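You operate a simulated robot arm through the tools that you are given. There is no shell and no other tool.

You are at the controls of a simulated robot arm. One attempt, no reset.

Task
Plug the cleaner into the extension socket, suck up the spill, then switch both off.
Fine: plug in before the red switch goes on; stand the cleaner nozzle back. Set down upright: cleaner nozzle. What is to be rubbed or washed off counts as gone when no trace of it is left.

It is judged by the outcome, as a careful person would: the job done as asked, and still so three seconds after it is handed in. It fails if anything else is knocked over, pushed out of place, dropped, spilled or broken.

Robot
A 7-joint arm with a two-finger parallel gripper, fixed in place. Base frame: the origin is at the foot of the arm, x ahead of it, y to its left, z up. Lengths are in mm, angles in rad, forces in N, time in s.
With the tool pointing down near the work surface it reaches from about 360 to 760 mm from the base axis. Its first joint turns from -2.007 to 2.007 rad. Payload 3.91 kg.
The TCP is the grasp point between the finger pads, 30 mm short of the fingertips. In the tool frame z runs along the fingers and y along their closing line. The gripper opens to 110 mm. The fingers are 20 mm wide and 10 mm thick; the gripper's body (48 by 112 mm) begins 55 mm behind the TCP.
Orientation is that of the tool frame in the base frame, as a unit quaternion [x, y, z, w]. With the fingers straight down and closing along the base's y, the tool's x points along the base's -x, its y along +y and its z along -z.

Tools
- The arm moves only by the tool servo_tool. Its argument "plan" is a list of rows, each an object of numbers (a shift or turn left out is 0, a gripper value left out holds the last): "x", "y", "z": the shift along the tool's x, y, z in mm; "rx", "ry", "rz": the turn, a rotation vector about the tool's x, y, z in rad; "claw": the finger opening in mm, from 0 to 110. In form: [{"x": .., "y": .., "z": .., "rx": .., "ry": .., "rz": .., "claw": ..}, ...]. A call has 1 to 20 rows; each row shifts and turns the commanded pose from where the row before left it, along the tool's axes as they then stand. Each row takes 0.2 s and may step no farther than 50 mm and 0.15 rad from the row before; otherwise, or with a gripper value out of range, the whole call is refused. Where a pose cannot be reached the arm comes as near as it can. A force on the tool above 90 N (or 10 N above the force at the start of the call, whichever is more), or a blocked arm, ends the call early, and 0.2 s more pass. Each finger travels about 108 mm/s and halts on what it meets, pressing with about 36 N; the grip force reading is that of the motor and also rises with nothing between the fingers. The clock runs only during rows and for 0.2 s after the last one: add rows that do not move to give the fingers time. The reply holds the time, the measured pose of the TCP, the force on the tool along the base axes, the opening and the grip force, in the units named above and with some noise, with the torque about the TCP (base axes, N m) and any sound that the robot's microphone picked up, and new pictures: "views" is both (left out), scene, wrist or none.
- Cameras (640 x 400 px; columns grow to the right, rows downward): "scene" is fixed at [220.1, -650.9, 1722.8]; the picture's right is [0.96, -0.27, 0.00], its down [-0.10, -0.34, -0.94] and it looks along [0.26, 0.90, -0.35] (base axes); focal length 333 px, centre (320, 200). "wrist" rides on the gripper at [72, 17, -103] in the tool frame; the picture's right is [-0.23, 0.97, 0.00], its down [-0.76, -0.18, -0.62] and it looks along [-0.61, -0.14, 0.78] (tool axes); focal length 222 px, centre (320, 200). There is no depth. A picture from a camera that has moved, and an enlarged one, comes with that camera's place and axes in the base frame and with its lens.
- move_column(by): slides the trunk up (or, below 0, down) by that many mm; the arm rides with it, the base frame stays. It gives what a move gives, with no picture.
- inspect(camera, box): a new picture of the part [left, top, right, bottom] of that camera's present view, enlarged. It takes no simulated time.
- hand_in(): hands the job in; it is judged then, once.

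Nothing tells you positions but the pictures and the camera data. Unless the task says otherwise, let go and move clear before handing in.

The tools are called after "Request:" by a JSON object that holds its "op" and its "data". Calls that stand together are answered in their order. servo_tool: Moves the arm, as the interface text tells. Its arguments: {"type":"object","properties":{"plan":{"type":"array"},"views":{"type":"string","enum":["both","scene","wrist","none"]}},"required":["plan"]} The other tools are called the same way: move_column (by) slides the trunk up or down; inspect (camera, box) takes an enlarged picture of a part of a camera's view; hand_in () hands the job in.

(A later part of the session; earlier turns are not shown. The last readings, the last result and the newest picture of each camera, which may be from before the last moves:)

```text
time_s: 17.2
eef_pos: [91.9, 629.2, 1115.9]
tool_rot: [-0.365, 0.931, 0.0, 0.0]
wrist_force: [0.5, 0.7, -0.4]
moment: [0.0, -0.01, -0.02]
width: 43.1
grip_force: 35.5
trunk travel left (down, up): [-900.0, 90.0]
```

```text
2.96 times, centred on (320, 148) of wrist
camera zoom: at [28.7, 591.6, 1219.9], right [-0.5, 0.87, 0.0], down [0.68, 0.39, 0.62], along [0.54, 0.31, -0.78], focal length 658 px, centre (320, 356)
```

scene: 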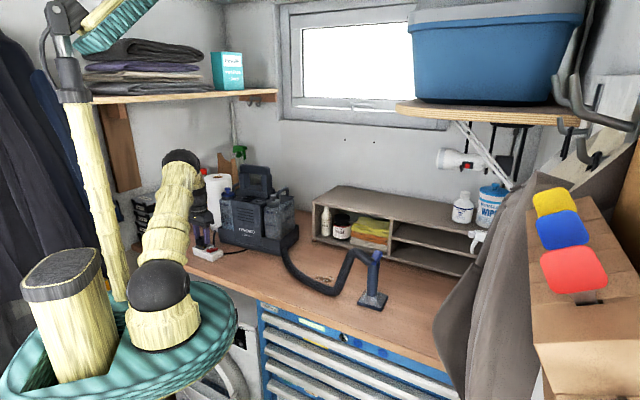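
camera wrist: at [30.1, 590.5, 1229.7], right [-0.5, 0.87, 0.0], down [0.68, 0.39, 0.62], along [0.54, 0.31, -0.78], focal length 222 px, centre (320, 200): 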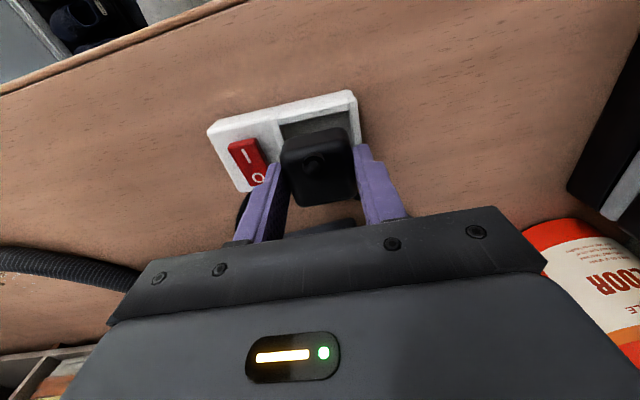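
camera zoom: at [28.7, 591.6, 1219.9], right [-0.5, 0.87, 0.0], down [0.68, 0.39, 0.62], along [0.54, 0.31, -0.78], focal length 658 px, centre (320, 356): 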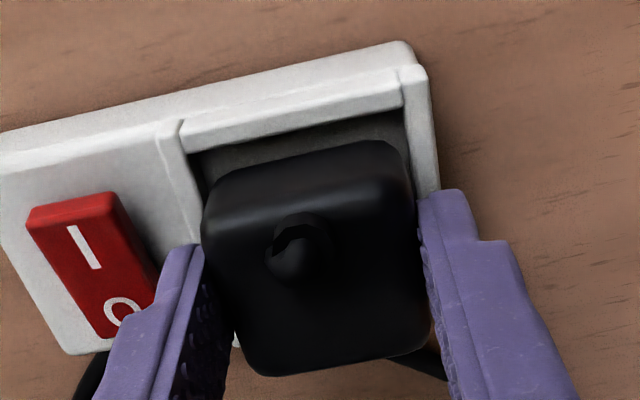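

The pins look to be entering the slots without resistance. I'll continue until the plug seats.

Request:
{"op": "servo_tool", "data": {"plan": [{"z": 2}, {"z": 2}, {}, {}], "views": "none"}}

Request:
{"op": "inspect", "data": {"camera": "scene", "box": [196, 236, 220, 256]}}

Request:
{"op": "inspect", "data": {"camera": "wrist", "box": [240, 80, 400, 215]}}

```text
time_s: 18.2
eef_pos: [92.9, 628.8, 1113.9]
tool_rot: [-0.366, 0.931, 0.001, 0.0]
wrist_force: [-0.3, 0.5, -0.2]
moment: [-0.03, -0.03, 0.0]
width: 42.9
grip_force: 36.4
trunk travel left (down, up): [-900.0, 90.0]
```

```text
16.00 times, centred on (208, 246) of scene
camera zoom: at [220.1, -650.9, 1722.8], right [0.96, -0.27, 0.0], down [-0.1, -0.34, -0.94], along [0.26, 0.9, -0.35], focal length 5329 px, centre (2112, -536)
```

zoom: 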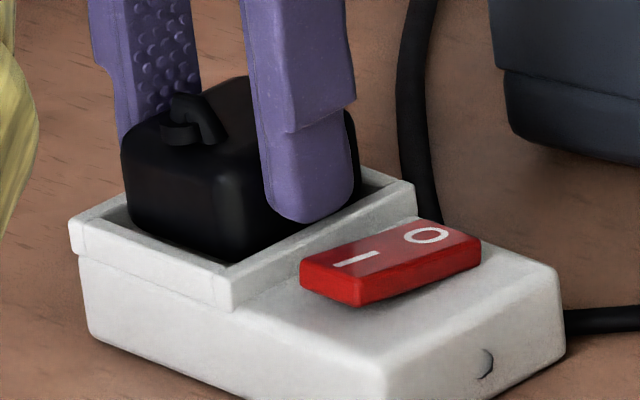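

```text
2.96 times, centred on (320, 148) of wrist
camera zoom: at [28.8, 591.6, 1216.4], right [-0.5, 0.87, 0.0], down [0.68, 0.39, 0.62], along [0.54, 0.31, -0.78], focal length 658 px, centre (320, 356)
```

zoom: 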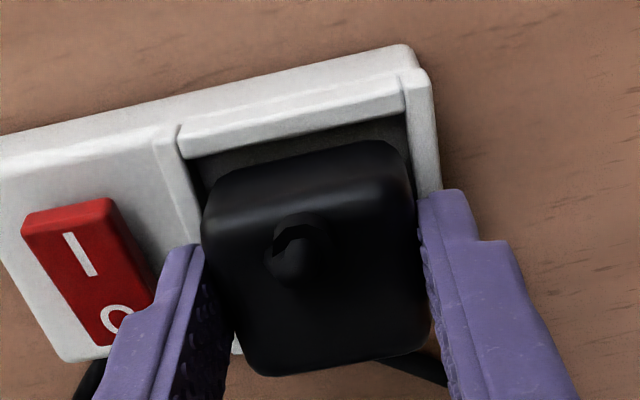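

It is going in cleanly. I'll keep lowering and watch for contact.

Request:
{"op": "servo_tool", "data": {"plan": [{"z": 1.5}, {"z": 1.5}, {"z": 1.5}, {}, {}], "views": "none"}}

Request:
{"op": "inspect", "data": {"camera": "scene", "box": [196, 236, 220, 256]}}

Request:
{"op": "inspect", "data": {"camera": "wrist", "box": [240, 80, 400, 215]}}

```text
time_s: 19.4
eef_pos: [92.1, 627.6, 1111.5]
tool_rot: [-0.365, 0.931, 0.004, 0.002]
wrist_force: [0.3, 2.4, 31.6]
moment: [-0.42, 0.21, 0.02]
width: 43.2
grip_force: 36.2
trunk travel left (down, up): [-900.0, 90.0]
heard: snap
```

```text
16.00 times, centred on (208, 246) of scene
camera zoom: at [220.1, -650.9, 1722.8], right [0.96, -0.27, 0.0], down [-0.1, -0.34, -0.94], along [0.26, 0.9, -0.35], focal length 5329 px, centre (2112, -536)
```

zoom: 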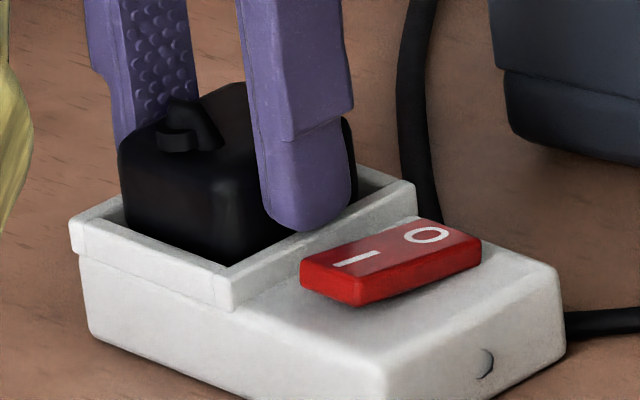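

```text
2.96 times, centred on (320, 148) of wrist
camera zoom: at [27.9, 589.4, 1214.8], right [-0.5, 0.87, 0.01], down [0.68, 0.38, 0.63], along [0.54, 0.32, -0.78], focal length 658 px, centre (320, 356)
```

zoom: 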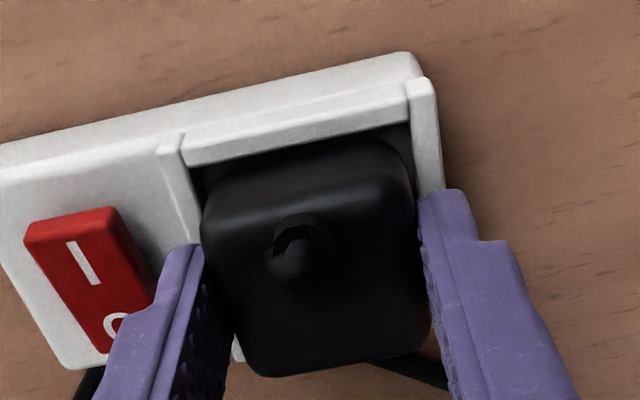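

I heard a snap and the force rose, so the plug is seated. I'll open slightly and rise straight up.

Request:
{"op": "servo_tool", "data": {"plan": [{"claw": 52}, {"claw": 52}, {"z": -3}, {"z": -15}, {"z": -25}, {"z": -20}, {}]}}

Request:
{"op": "inspect", "data": {"camera": "scene", "box": [196, 236, 220, 256]}}

Request:
{"op": "inspect", "data": {"camera": "wrist", "box": [200, 60, 420, 215]}}

```text
time_s: 21.0
eef_pos: [91.4, 628.0, 1171.8]
tool_rot: [-0.366, 0.931, 0.0, -0.001]
wrist_force: [0.4, -0.3, -0.3]
moment: [-0.01, 0.0, -0.03]
width: 52.1
grip_force: 0.1
trunk travel left (down, up): [-900.0, 90.0]
camera wrist: at [27.4, 590.9, 1274.4], right [-0.5, 0.87, 0.0], down [0.68, 0.39, 0.62], along [0.54, 0.31, -0.78], focal length 222 px, centre (320, 200)
```

scene: 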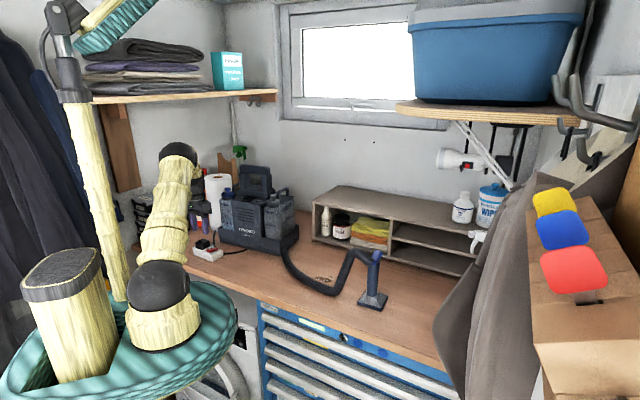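
wrist: 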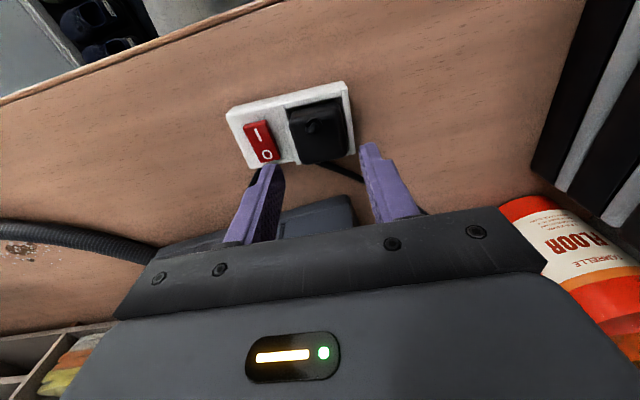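

```text
16.00 times, centred on (208, 246) of scene
camera zoom: at [220.1, -650.9, 1722.8], right [0.96, -0.27, 0.0], down [-0.1, -0.34, -0.94], along [0.26, 0.9, -0.35], focal length 5329 px, centre (2112, -536)
```

zoom: 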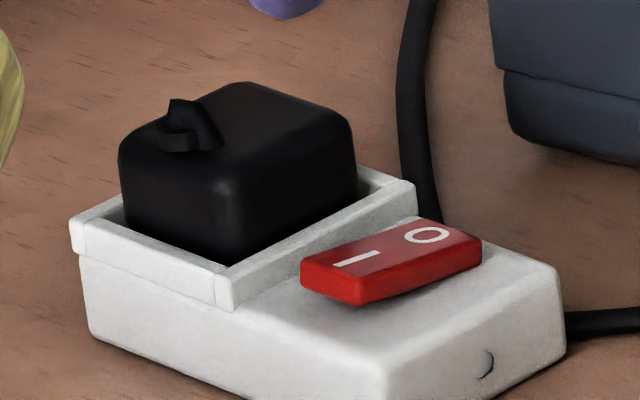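

```text
2.58 times, centred on (310, 138) of wrist
camera zoom: at [27.4, 590.9, 1274.4], right [-0.5, 0.87, 0.0], down [0.68, 0.39, 0.62], along [0.54, 0.31, -0.78], focal length 573 px, centre (346, 361)
```

zoom: 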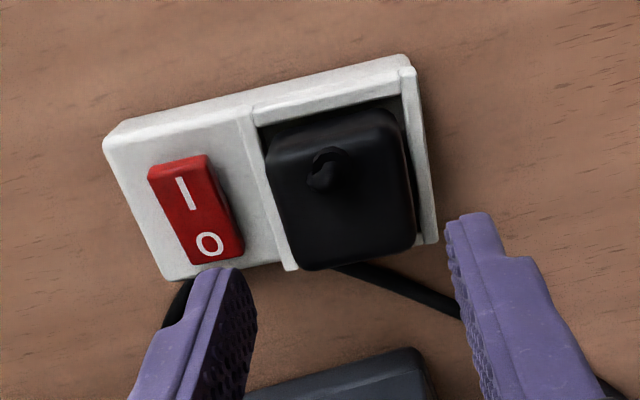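

The plug is fully seated. The rocker's I end is at about (124, 581, 1083) and raised, with the O end at (140, 596, 1079). I'll close the fingers and move above the I end.

Request:
{"op": "servo_tool", "data": {"plan": [{"x": 5, "y": -28.5, "claw": 0}, {"x": 5, "y": -28.5}, {"z": 20}, {"z": 20}, {"z": 7}, {}, {}]}}

Request:
{"op": "inspect", "data": {"camera": "scene", "box": [196, 236, 220, 256]}}

Request:
{"op": "inspect", "data": {"camera": "wrist", "box": [220, 80, 420, 220]}}

```text
time_s: 22.6
eef_pos: [123.8, 580.0, 1124.4]
tool_rot: [-0.366, 0.931, 0.0, 0.0]
wrist_force: [0.7, 0.1, 0.0]
moment: [-0.02, -0.01, 0.0]
width: 0.0
grip_force: 36.1
trunk travel left (down, up): [-900.0, 90.0]
camera wrist: at [59.8, 542.5, 1226.6], right [-0.5, 0.87, 0.0], down [0.68, 0.39, 0.62], along [0.54, 0.31, -0.78], focal length 222 px, centre (320, 200)
```

scene: 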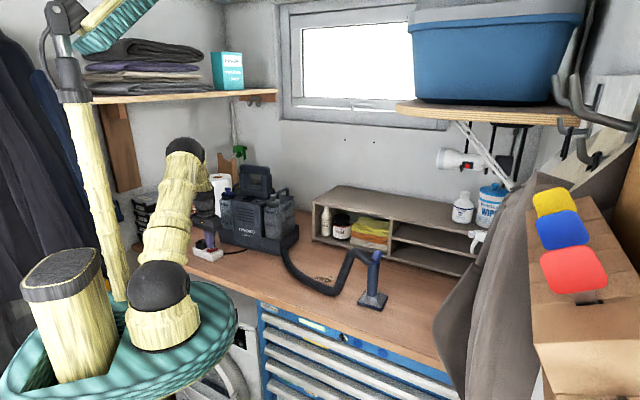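
wrist: 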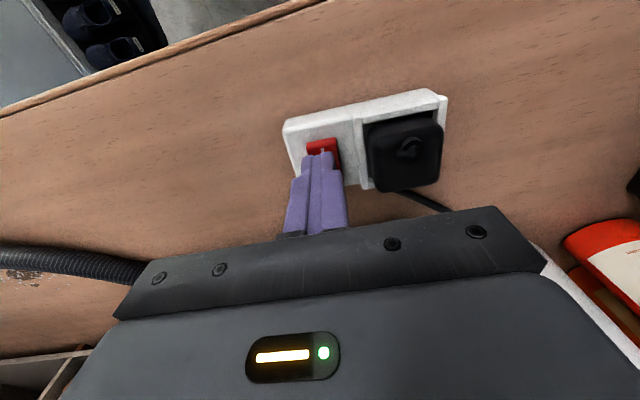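

```text
16.00 times, centred on (208, 246) of scene
camera zoom: at [220.1, -650.9, 1722.8], right [0.96, -0.27, 0.0], down [-0.1, -0.34, -0.94], along [0.26, 0.9, -0.35], focal length 5329 px, centre (2112, -536)
```

zoom: 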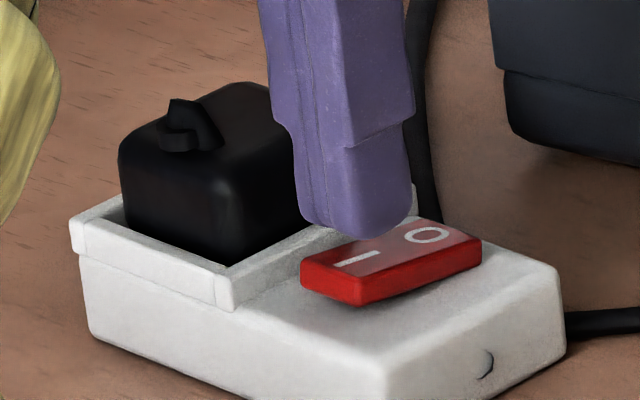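

```text
2.86 times, centred on (320, 150) of wrist
camera zoom: at [59.8, 542.5, 1226.6], right [-0.5, 0.87, 0.0], down [0.68, 0.39, 0.62], along [0.54, 0.31, -0.78], focal length 635 px, centre (320, 343)
```

zoom: 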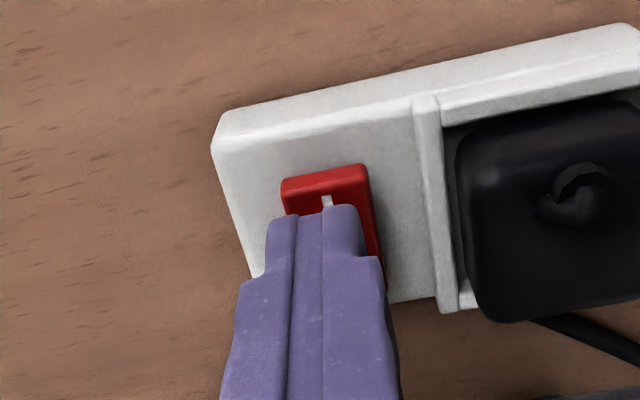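

The fingertips are over the I end. Pressing down now.

Request:
{"op": "servo_tool", "data": {"plan": [{"z": 5}, {"z": 4}, {"z": 3}, {"z": 2}, {"z": 2}, {}], "views": "none"}}

Request:
{"op": "inspect", "data": {"camera": "scene", "box": [196, 236, 220, 256]}}

```text
time_s: 24.0
eef_pos: [122.0, 579.2, 1110.4]
tool_rot: [-0.365, 0.931, 0.003, 0.002]
wrist_force: [-1.1, -2.2, 25.5]
moment: [0.15, -0.18, 0.0]
width: 0.0
grip_force: 35.9
trunk travel left (down, up): [-900.0, 90.0]
```

```text
16.00 times, centred on (208, 246) of scene
camera zoom: at [220.1, -650.9, 1722.8], right [0.96, -0.27, 0.0], down [-0.1, -0.34, -0.94], along [0.26, 0.9, -0.35], focal length 5329 px, centre (2112, -536)
```

zoom: 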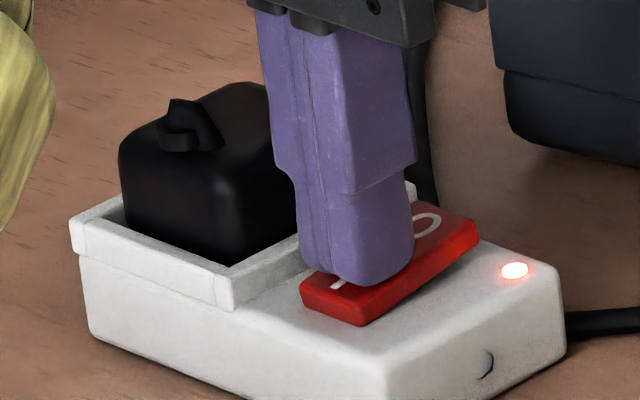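

The indicator is lit, so the extension socket is on. I'll rise clear and go look at the cleaner's own switch.

Request:
{"op": "servo_tool", "data": {"plan": [{"z": -20}, {"z": -40}, {"z": -40}, {"z": -45}, {"z": -45}, {"z": -45}, {"x": -30, "y": -19, "claw": 110}, {"x": -30, "y": -19}, {"x": -31, "y": -18}, {"x": -31, "y": -18}, {}]}}

Request:
{"op": "inspect", "data": {"camera": "wrist", "box": [220, 60, 460, 230]}}

Request:
{"op": "inspect", "data": {"camera": "scene", "box": [215, 150, 305, 260]}}

Request:
{"op": "inspect", "data": {"camera": "scene", "box": [196, 236, 220, 256]}}

```text
time_s: 26.4
eef_pos: [262.1, 609.2, 1345.9]
tool_rot: [-0.366, 0.931, 0.001, 0.0]
wrist_force: [-0.4, 0.2, 0.0]
moment: [-0.01, 0.01, 0.0]
width: 109.9
grip_force: 0.0
trunk travel left (down, up): [-900.0, 90.0]
camera wrist: at [198.0, 570.9, 1448.5], right [-0.5, 0.87, 0.0], down [0.68, 0.39, 0.62], along [0.54, 0.31, -0.78], focal length 222 px, centre (320, 200)
```

scene: 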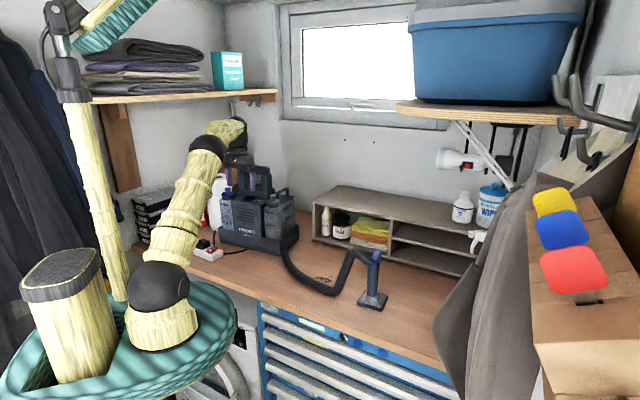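
wrist: 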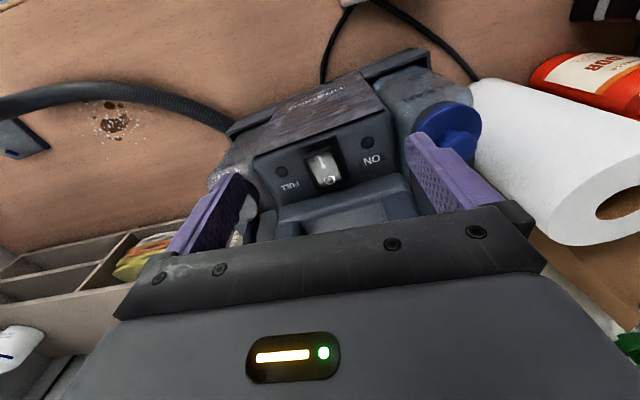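

```text
2.35 times, centred on (340, 145) of wrist
camera zoom: at [198.0, 570.9, 1448.5], right [-0.5, 0.87, 0.0], down [0.68, 0.39, 0.62], along [0.54, 0.31, -0.78], focal length 523 px, centre (273, 329)
```

zoom: 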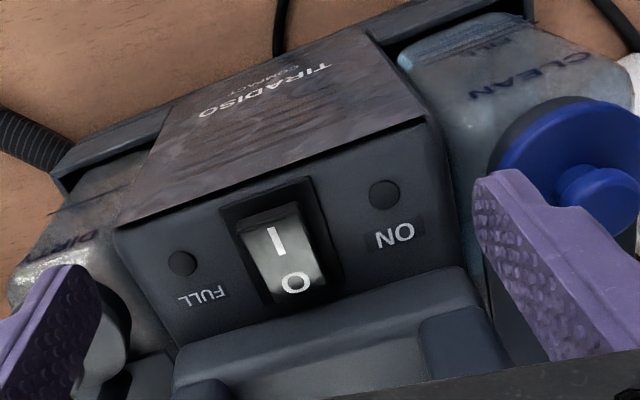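

```text
3.64 times, centred on (260, 205) of scene
camera zoom: at [220.1, -650.9, 1722.8], right [0.96, -0.27, 0.0], down [-0.1, -0.34, -0.94], along [0.26, 0.9, -0.35], focal length 1211 px, centre (538, 182)
```

zoom: 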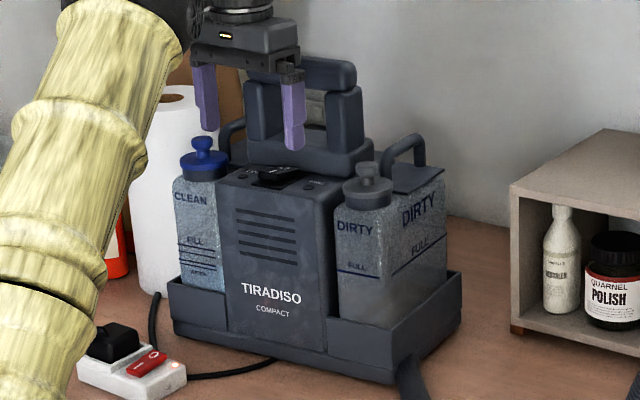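

```text
16.00 times, centred on (208, 246) of scene
camera zoom: at [220.1, -650.9, 1722.8], right [0.96, -0.27, 0.0], down [-0.1, -0.34, -0.94], along [0.26, 0.9, -0.35], focal length 5329 px, centre (2112, -536)
```

zoom: 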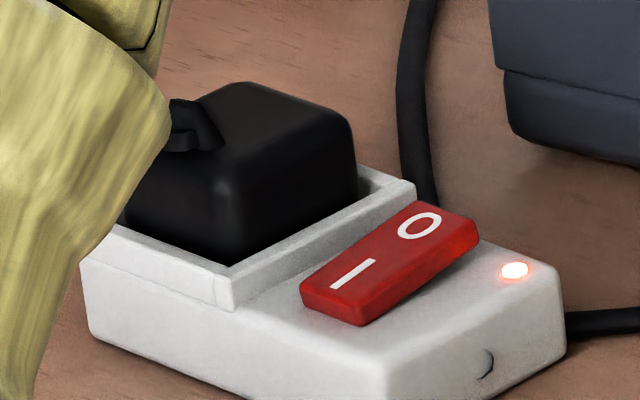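

The socket light stays on. On the cleaner's rocker, I is at the front and O is next to the handle. I'll zoom in to place it.

Request:
{"op": "inspect", "data": {"camera": "scene", "box": [232, 186, 268, 210]}}

Request:
{"op": "inspect", "data": {"camera": "wrist", "box": [270, 120, 400, 210]}}

```text
16.00 times, centred on (250, 198) of scene
camera zoom: at [220.1, -650.9, 1722.8], right [0.96, -0.27, 0.0], down [-0.1, -0.34, -0.94], along [0.26, 0.9, -0.35], focal length 5329 px, centre (1440, 232)
```

zoom: 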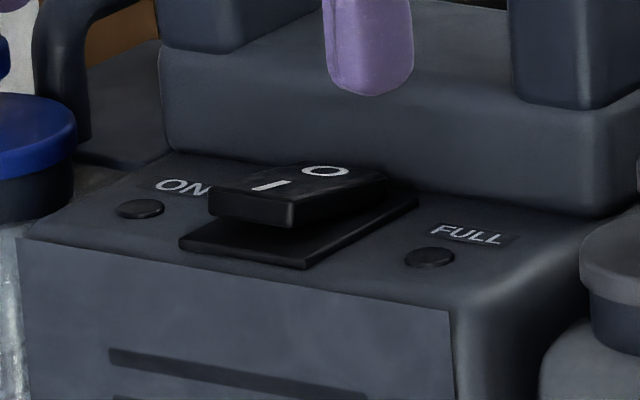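

```text
4.44 times, centred on (335, 165) of wrist
camera zoom: at [198.0, 570.9, 1448.5], right [-0.5, 0.87, 0.0], down [0.68, 0.39, 0.62], along [0.54, 0.31, -0.78], focal length 987 px, centre (253, 356)
```

zoom: 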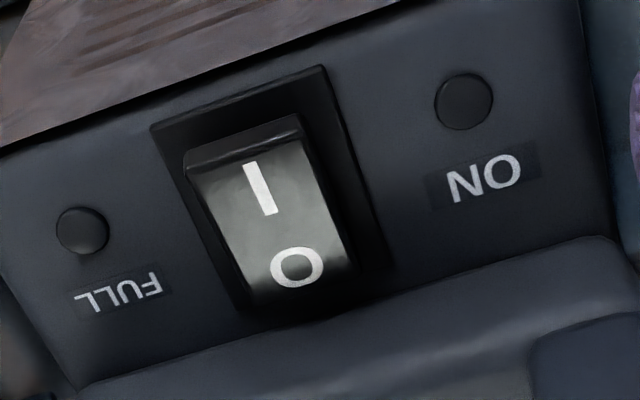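

I now place the cleaner's rocker I end at (282.6, 622, 1272) and O at (297, 639.5, 1269), with the handle block just behind O. I'll close the fingers and move over the front part of the I end.

Request:
{"op": "servo_tool", "data": {"plan": [{"x": -10.5, "y": -2.4, "claw": 0}, {"x": -10.4, "y": -2.4}, {"z": 13}, {"z": 12}, {}, {}]}}

Request:
{"op": "inspect", "data": {"camera": "scene", "box": [228, 174, 272, 210]}}

Request:
{"op": "inspect", "data": {"camera": "wrist", "box": [240, 80, 400, 220]}}

```text
time_s: 27.8
eef_pos: [281.9, 619.2, 1319.0]
tool_rot: [-0.366, 0.931, 0.0, -0.001]
wrist_force: [-0.2, -0.8, 0.5]
moment: [0.02, 0.02, 0.03]
width: 0.0
grip_force: 35.7
trunk travel left (down, up): [-900.0, 90.0]
camera wrist: at [218.6, 582.0, 1422.1], right [-0.5, 0.87, 0.0], down [0.68, 0.39, 0.62], along [0.54, 0.31, -0.78], focal length 222 px, centre (320, 200)
```

scene: 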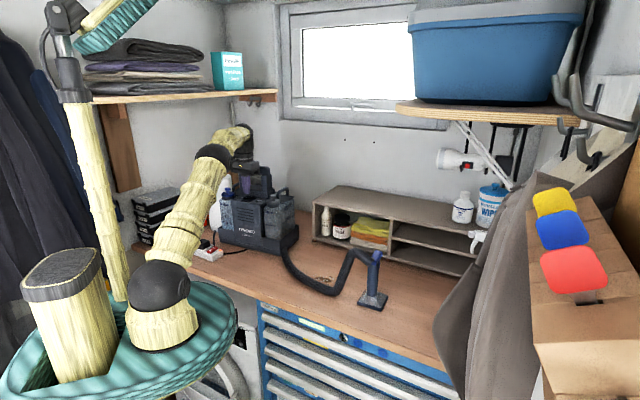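
wrist: 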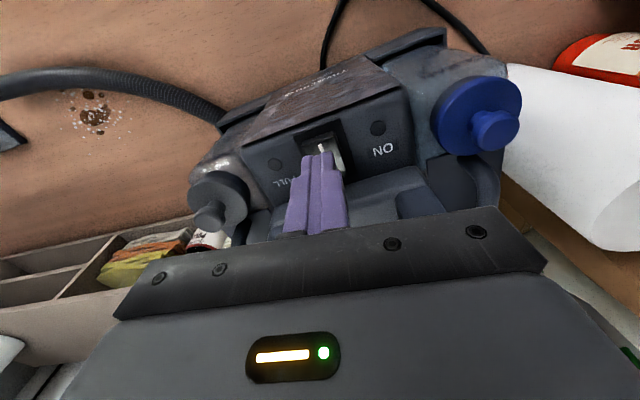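

```text
11.11 times, centred on (250, 192) of scene
camera zoom: at [220.1, -650.9, 1722.8], right [0.96, -0.27, 0.0], down [-0.1, -0.34, -0.94], along [0.26, 0.9, -0.35], focal length 3701 px, centre (1098, 289)
```

zoom: 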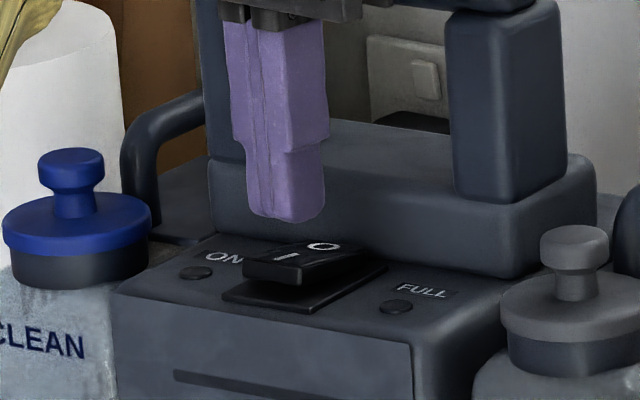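

```text
2.86 times, centred on (320, 150) of wrist
camera zoom: at [218.6, 582.0, 1422.1], right [-0.5, 0.87, 0.0], down [0.68, 0.39, 0.62], along [0.54, 0.31, -0.78], focal length 635 px, centre (320, 343)
```

zoom: 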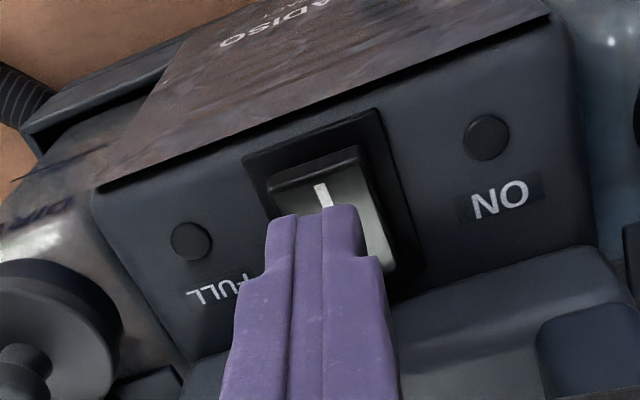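

The fingertips are aligned above the I end. I'll descend and press gently.

Request:
{"op": "servo_tool", "data": {"plan": [{"z": 7}, {"z": 5}, {"z": 3}, {"z": 2}, {"z": 2}, {"z": 2}, {}]}}

Request:
{"op": "inspect", "data": {"camera": "scene", "box": [228, 154, 272, 210]}}

Request:
{"op": "inspect", "data": {"camera": "wrist", "box": [240, 80, 400, 220]}}

```text
time_s: 29.4
eef_pos: [280.9, 617.6, 1302.8]
tool_rot: [-0.366, 0.931, 0.004, 0.003]
wrist_force: [-0.6, 3.7, 31.7]
moment: [0.38, -0.2, 0.02]
width: 0.1
grip_force: 36.1
trunk travel left (down, up): [-900.0, 90.0]
camera wrist: at [216.9, 579.9, 1404.6], right [-0.5, 0.87, 0.01], down [0.68, 0.38, 0.63], along [0.54, 0.32, -0.78], focal length 222 px, centre (320, 200)
```

scene: 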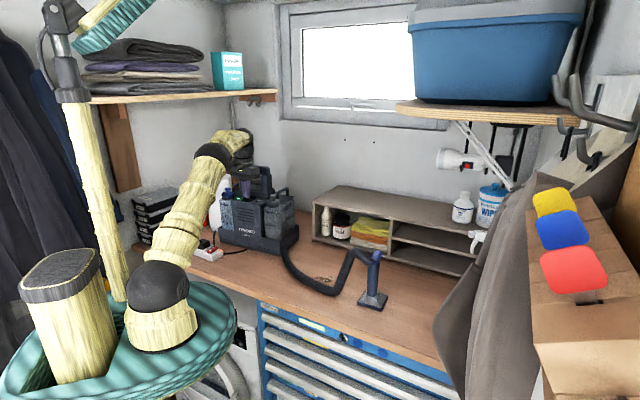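
wrist: 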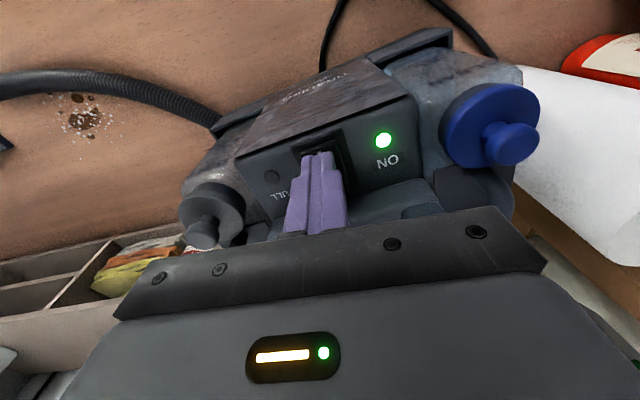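

```text
7.14 times, centred on (250, 182) of scene
camera zoom: at [220.1, -650.9, 1722.8], right [0.96, -0.27, 0.0], down [-0.1, -0.34, -0.94], along [0.26, 0.9, -0.35], focal length 2379 px, centre (820, 329)
```

zoom: 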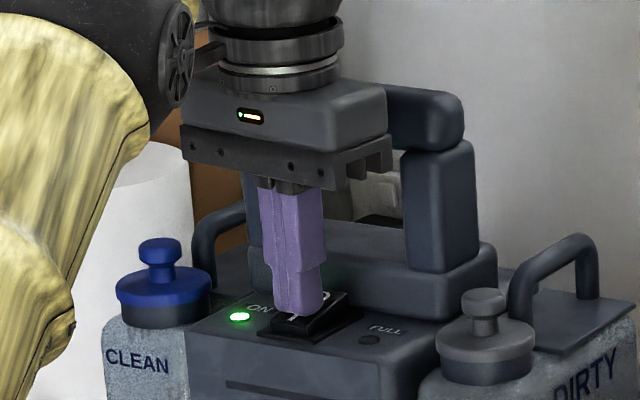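

```text
2.86 times, centred on (320, 150) of wrist
camera zoom: at [216.9, 579.9, 1404.6], right [-0.5, 0.87, 0.01], down [0.68, 0.38, 0.63], along [0.54, 0.32, -0.78], focal length 635 px, centre (320, 343)
```

zoom: 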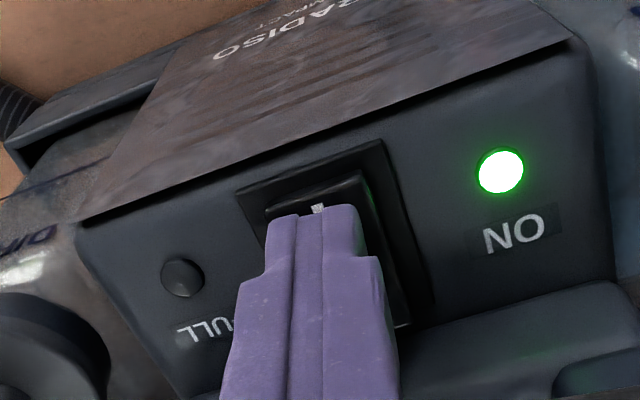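

The green ON light is lit, so the cleaner is running. I'll rise well clear and fly over to look at the nozzle.

Request:
{"op": "servo_tool", "data": {"plan": [{"z": -25}, {"z": -40}, {"z": -40}, {"x": 5.5, "y": -44.1}, {"x": 5.5, "y": -44.1}, {"x": 5.5, "y": -44.1}, {"x": 5.5, "y": -44.1}, {"x": 5.5, "y": -44.1}, {"x": 5.5, "y": -44.1}, {"x": 5.5, "y": -44.1}, {"x": 5.5, "y": -44.1}, {"x": 5.5, "y": -44.1}, {"x": 5.5, "y": -44.1}, {"x": 5.5, "y": -44.1}, {"x": 5.5, "y": -44.1}, {"x": 5.5, "y": -44.1, "claw": 110}, {"z": 40}, {"z": 30}, {}]}}

Request:
{"op": "inspect", "data": {"camera": "wrist", "box": [180, 20, 440, 220]}}

Request:
{"op": "inspect", "data": {"camera": "scene", "box": [280, 220, 410, 320]}}

```text
time_s: 33.4
eef_pos: [617.6, 143.1, 1308.7]
tool_rot: [-0.366, 0.931, 0.0, 0.0]
wrist_force: [-0.6, -0.6, 0.7]
moment: [-0.02, 0.01, -0.01]
width: 109.9
grip_force: 0.1
out of reach, approached as far as the arm can: row 3
trunk travel left (down, up): [-900.0, 90.0]
camera wrist: at [553.7, 105.0, 1412.5], right [-0.5, 0.87, 0.0], down [0.68, 0.39, 0.62], along [0.54, 0.31, -0.78], focal length 222 px, centre (320, 200)
```

scene: 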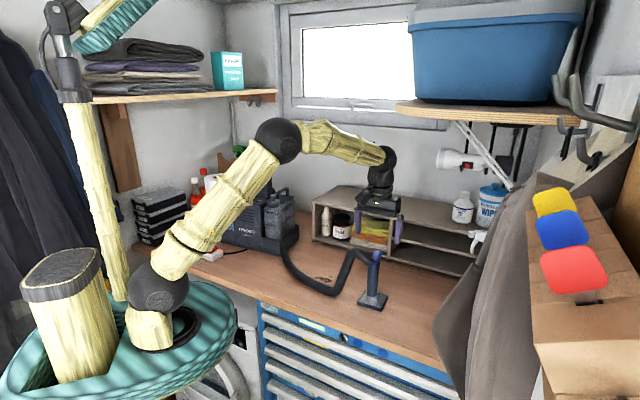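
wrist: 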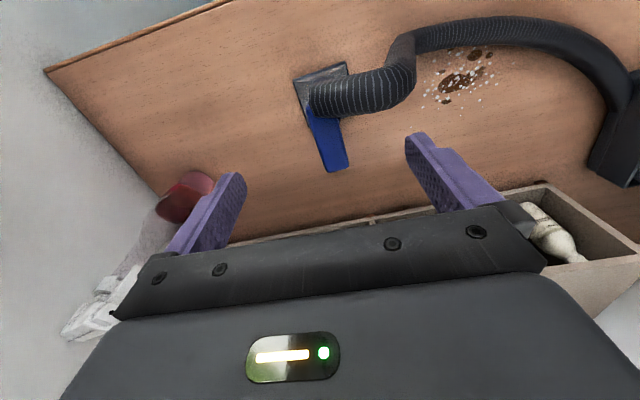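

```text
2.00 times, centred on (310, 120) of wrist
camera zoom: at [553.7, 105.0, 1412.5], right [-0.5, 0.87, 0.0], down [0.68, 0.39, 0.62], along [0.54, 0.31, -0.78], focal length 444 px, centre (340, 360)
```

zoom: 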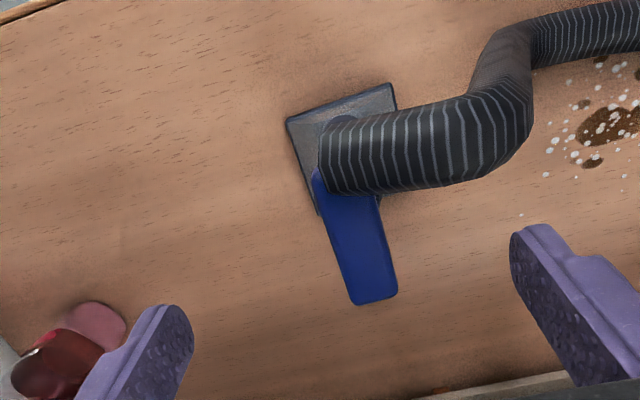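

```text
4.00 times, centred on (345, 270) of scene
camera zoom: at [220.1, -650.9, 1722.8], right [0.96, -0.27, 0.0], down [-0.1, -0.34, -0.94], along [0.26, 0.9, -0.35], focal length 1332 px, centre (220, -80)
```

zoom: 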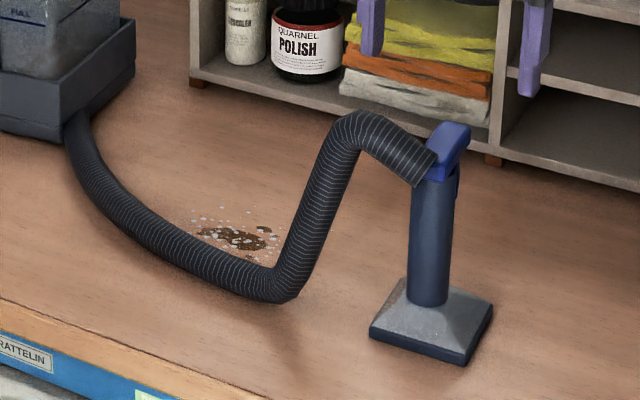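

I can see the nozzle with its blue handle on top, the hose leading off towards the cleaner, and the spill beyond it. I need closer views to plan the grasp.

Request:
{"op": "inspect", "data": {"camera": "scene", "box": [355, 240, 405, 320]}}

Request:
{"op": "inspect", "data": {"camera": "scene", "box": [370, 245, 402, 270]}}

Request:
{"op": "inspect", "data": {"camera": "wrist", "box": [270, 50, 370, 180]}}

Request:
{"op": "inspect", "data": {"camera": "wrist", "box": [390, 20, 530, 130]}}

```text
5.00 times, centred on (380, 280) of scene
camera zoom: at [220.1, -650.9, 1722.8], right [0.96, -0.27, 0.0], down [-0.1, -0.34, -0.94], along [0.26, 0.9, -0.35], focal length 1665 px, centre (20, -200)
```

zoom: 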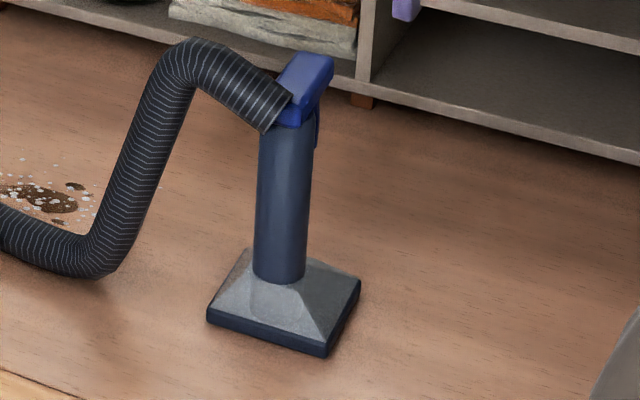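

```text
16.00 times, centred on (386, 258) of scene
camera zoom: at [220.1, -650.9, 1722.8], right [0.96, -0.27, 0.0], down [-0.1, -0.34, -0.94], along [0.26, 0.9, -0.35], focal length 5329 px, centre (-736, -720)
```

zoom: 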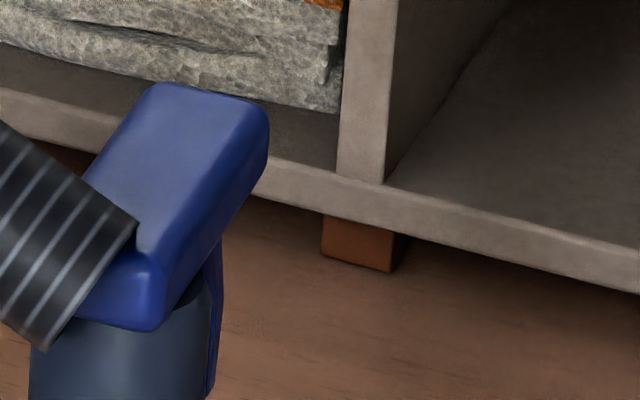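

```text
3.08 times, centred on (320, 115) of wrist
camera zoom: at [553.7, 105.0, 1412.5], right [-0.5, 0.87, 0.0], down [0.68, 0.39, 0.62], along [0.54, 0.31, -0.78], focal length 684 px, centre (320, 462)
```

zoom: 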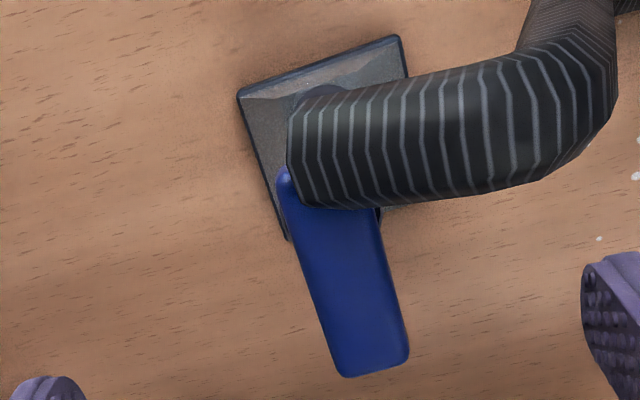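

```text
3.64 times, centred on (460, 75) of wrist
camera zoom: at [553.7, 105.0, 1412.5], right [-0.5, 0.87, 0.0], down [0.68, 0.39, 0.62], along [0.54, 0.31, -0.78], focal length 808 px, centre (-189, 654)
```

zoom: 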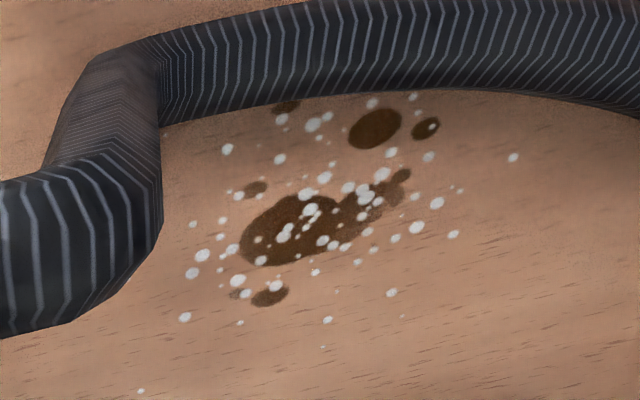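

The handle is a bar about 24 mm wide, running at about 45° with its top near z 1210. I'll grip it across, near the stem axis at about (627, 161), staying clear of the hose. First I'll hover just above it.

Request:
{"op": "servo_tool", "data": {"plan": [{"x": -19.4, "y": 6.4, "rz": -0.035}, {"z": 30}, {"z": 28}, {}, {}]}}

Request:
{"op": "inspect", "data": {"camera": "scene", "box": [355, 225, 415, 285]}}

Request:
{"op": "inspect", "data": {"camera": "wrist", "box": [220, 60, 440, 230]}}

```text
time_s: 34.6
eef_pos: [629.3, 158.7, 1250.6]
tool_rot: [-0.382, 0.924, 0.0, -0.001]
wrist_force: [0.3, 0.6, 0.4]
moment: [0.02, -0.03, -0.02]
width: 109.9
grip_force: 0.0
trunk travel left (down, up): [-900.0, 90.0]
camera wrist: at [567.5, 120.1, 1353.9], right [-0.53, 0.85, 0.0], down [0.67, 0.41, 0.62], along [0.53, 0.33, -0.78], focal length 222 px, centre (320, 200)
```

scene: 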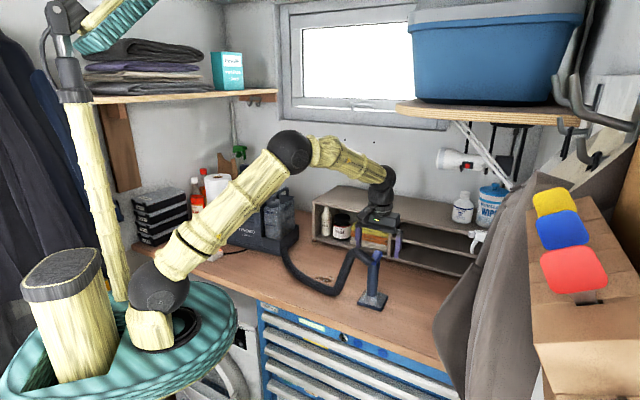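
wrist: 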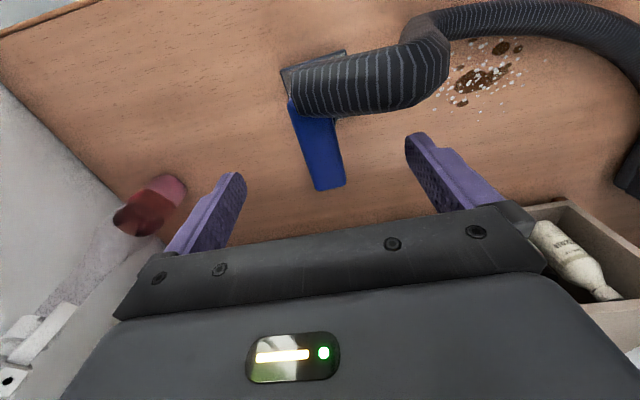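

```text
6.67 times, centred on (385, 255) of scene
camera zoom: at [220.1, -650.9, 1722.8], right [0.96, -0.27, 0.0], down [-0.1, -0.34, -0.94], along [0.26, 0.9, -0.35], focal length 2220 px, centre (-113, -167)
```

zoom: 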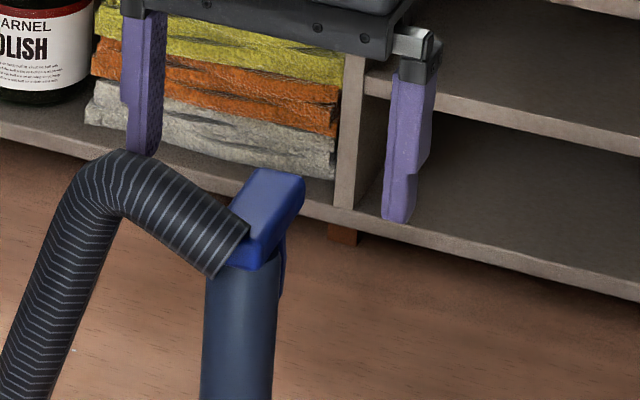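

```text
2.35 times, centred on (330, 145) of wrist
camera zoom: at [567.5, 120.1, 1353.9], right [-0.53, 0.85, 0.0], down [0.67, 0.41, 0.62], along [0.53, 0.33, -0.78], focal length 523 px, centre (296, 329)
```

zoom: 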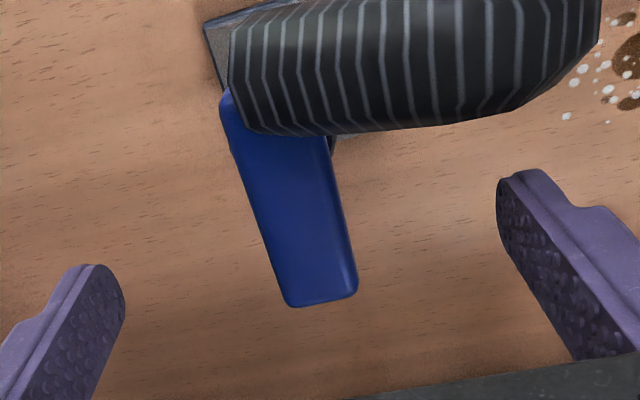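

The bar is parallel to the fingers and offset +2.8 mm in tool y. I'll correct that, descend around it and close.

Request:
{"op": "servo_tool", "data": {"plan": [{"y": 2.8}, {"z": 14}, {"z": 13}, {"claw": 60}, {"claw": 15}, {"claw": 15}, {"claw": 15}]}}

Request:
{"op": "inspect", "data": {"camera": "scene", "box": [355, 225, 415, 315]}}

Request:
{"op": "inspect", "data": {"camera": "wrist", "box": [220, 60, 440, 230]}}

```text
time_s: 36.2
eef_pos: [627.0, 163.1, 1223.1]
tool_rot: [-0.381, 0.924, 0.001, 0.001]
wrist_force: [0.4, -0.4, 0.5]
moment: [0.05, -0.05, 0.0]
width: 25.5
grip_force: 36.3
trunk travel left (down, up): [-900.0, 90.0]
camera wrist: at [564.1, 122.7, 1325.9], right [-0.53, 0.85, 0.0], down [0.67, 0.41, 0.62], along [0.53, 0.33, -0.78], focal length 222 px, centre (320, 200)
```

scene: 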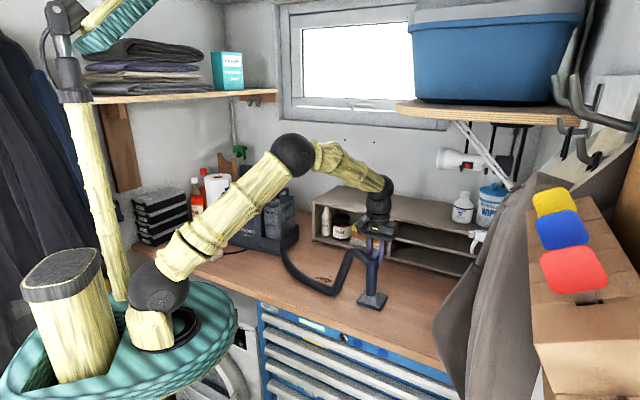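
wrist: 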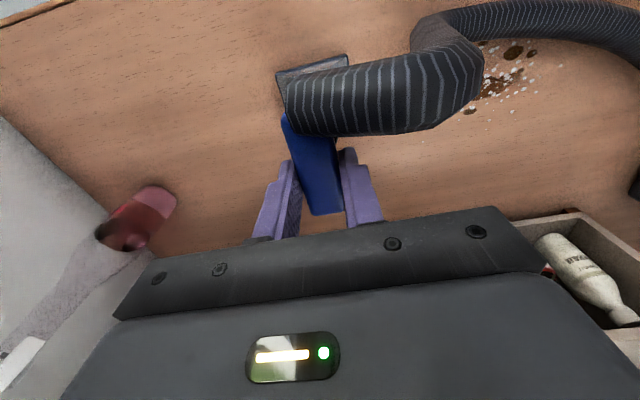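

```text
4.44 times, centred on (385, 270) of scene
camera zoom: at [220.1, -650.9, 1722.8], right [0.96, -0.27, 0.0], down [-0.1, -0.34, -0.94], along [0.26, 0.9, -0.35], focal length 1480 px, centre (31, -111)
```

zoom: 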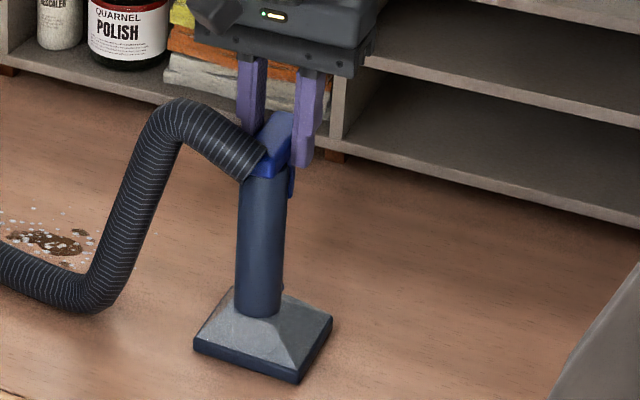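

```text
2.35 times, centred on (330, 145) of wrist
camera zoom: at [564.1, 122.7, 1325.9], right [-0.53, 0.85, 0.0], down [0.67, 0.41, 0.62], along [0.53, 0.33, -0.78], focal length 523 px, centre (296, 329)
```

zoom: 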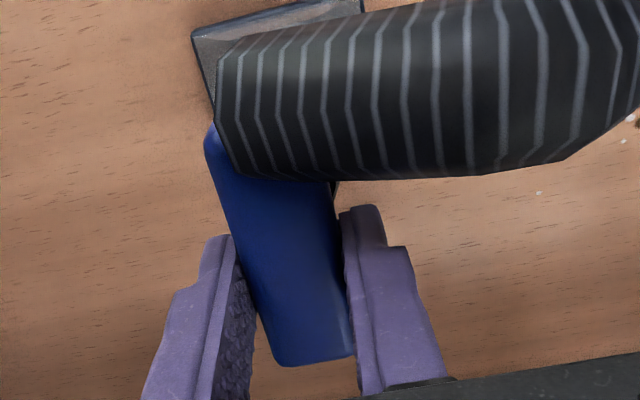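

The grip on the handle is firm at 25.5 mm. I'll note the home pose as TCP (627, 163, 1223), then lift slightly and check that the nozzle hangs upright.

Request:
{"op": "servo_tool", "data": {"plan": [{"z": -6}, {"z": -9}, {}, {}]}}

Request:
{"op": "inspect", "data": {"camera": "scene", "box": [300, 225, 420, 320]}}

```text
time_s: 37.2
eef_pos: [625.8, 162.4, 1238.6]
tool_rot: [-0.382, 0.924, 0.001, -0.001]
wrist_force: [0.6, -0.3, -2.6]
moment: [0.03, 0.01, -0.01]
width: 25.3
grip_force: 36.1
trunk travel left (down, up): [-900.0, 90.0]
camera wrist: at [563.9, 123.1, 1341.1], right [-0.53, 0.85, 0.0], down [0.67, 0.41, 0.62], along [0.53, 0.33, -0.78], focal length 222 px, centre (320, 200)
```

scene: 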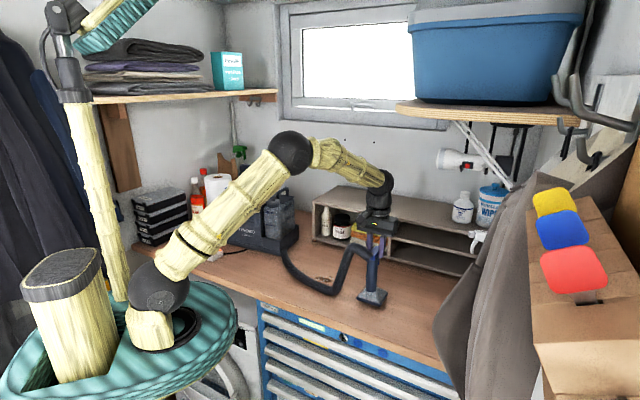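
wrist: 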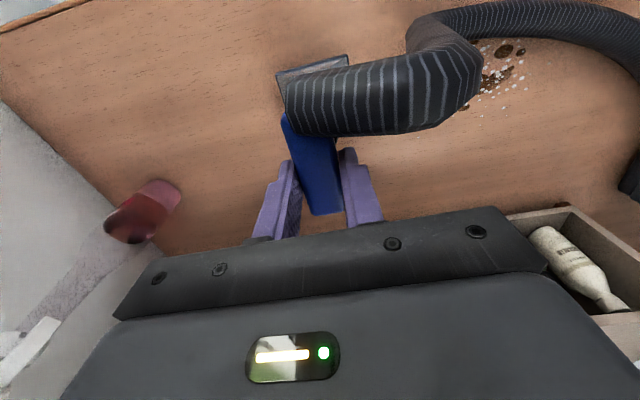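

```text
4.21 times, centred on (360, 272) of scene
camera zoom: at [220.1, -650.9, 1722.8], right [0.96, -0.27, 0.0], down [-0.1, -0.34, -0.94], along [0.26, 0.9, -0.35], focal length 1402 px, centre (152, -105)
```

zoom: 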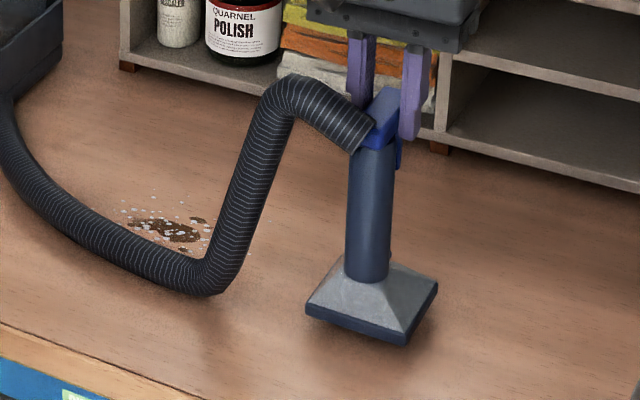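

It lifts cleanly and hangs upright. I'll carry it to the near edge of the spill and lower it.

Request:
{"op": "servo_tool", "data": {"plan": [{"x": -11.5, "y": 26}, {"x": -11.5, "y": 26}, {"x": -12, "y": 26}, {"y": 26}, {"z": 8}, {"z": 5}, {"z": 2}, {}]}}

Request:
{"op": "inspect", "data": {"camera": "scene", "box": [290, 225, 400, 315]}}

Request:
{"op": "inspect", "data": {"camera": "wrist", "box": [200, 0, 480, 200]}}

```text
time_s: 39.0
eef_pos: [577.2, 261.4, 1222.8]
tool_rot: [-0.382, 0.924, 0.001, 0.0]
wrist_force: [-0.3, 0.1, -3.0]
moment: [0.01, 0.0, 0.0]
width: 25.7
grip_force: 35.6
trunk travel left (down, up): [-900.0, 90.0]
camera wrist: at [515.6, 223.2, 1326.2], right [-0.53, 0.85, 0.0], down [0.67, 0.41, 0.62], along [0.53, 0.33, -0.78], focal length 222 px, centre (320, 200)
```

scene: 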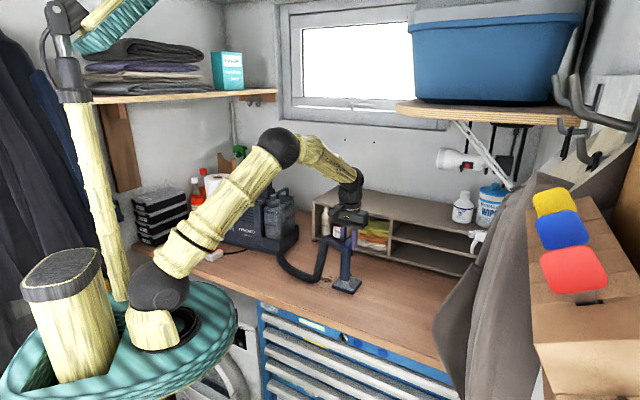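
wrist: 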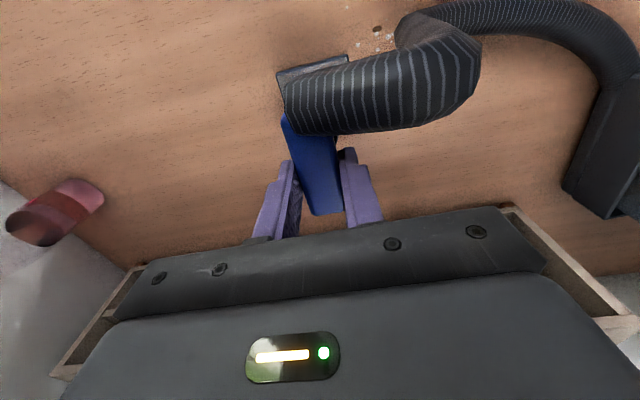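

```text
4.44 times, centred on (345, 270) of scene
camera zoom: at [220.1, -650.9, 1722.8], right [0.96, -0.27, 0.0], down [-0.1, -0.34, -0.94], along [0.26, 0.9, -0.35], focal length 1480 px, centre (209, -111)
```

zoom: 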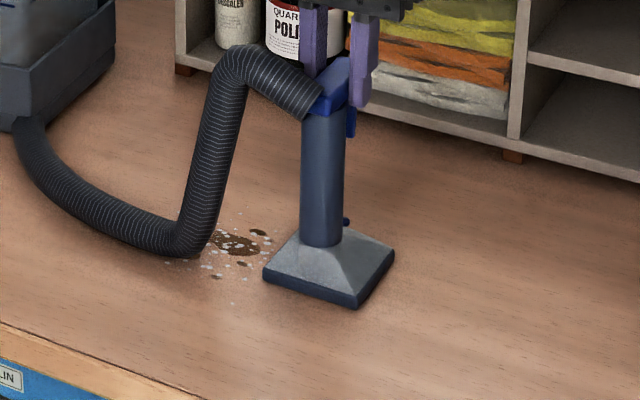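

```text
2.00 times, centred on (340, 100) of wrist
camera zoom: at [515.6, 223.2, 1326.2], right [-0.53, 0.85, 0.0], down [0.67, 0.41, 0.62], along [0.53, 0.33, -0.78], focal length 444 px, centre (280, 400)
```

zoom: 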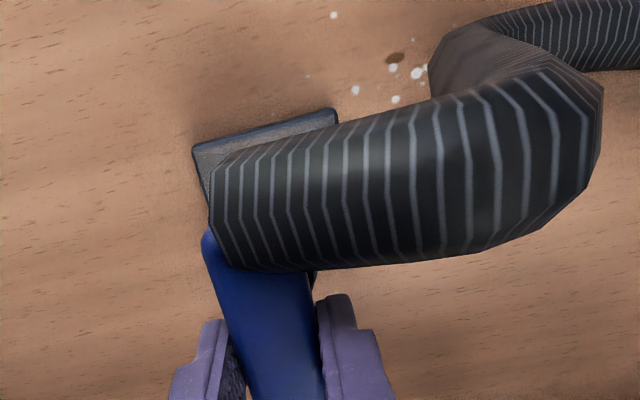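

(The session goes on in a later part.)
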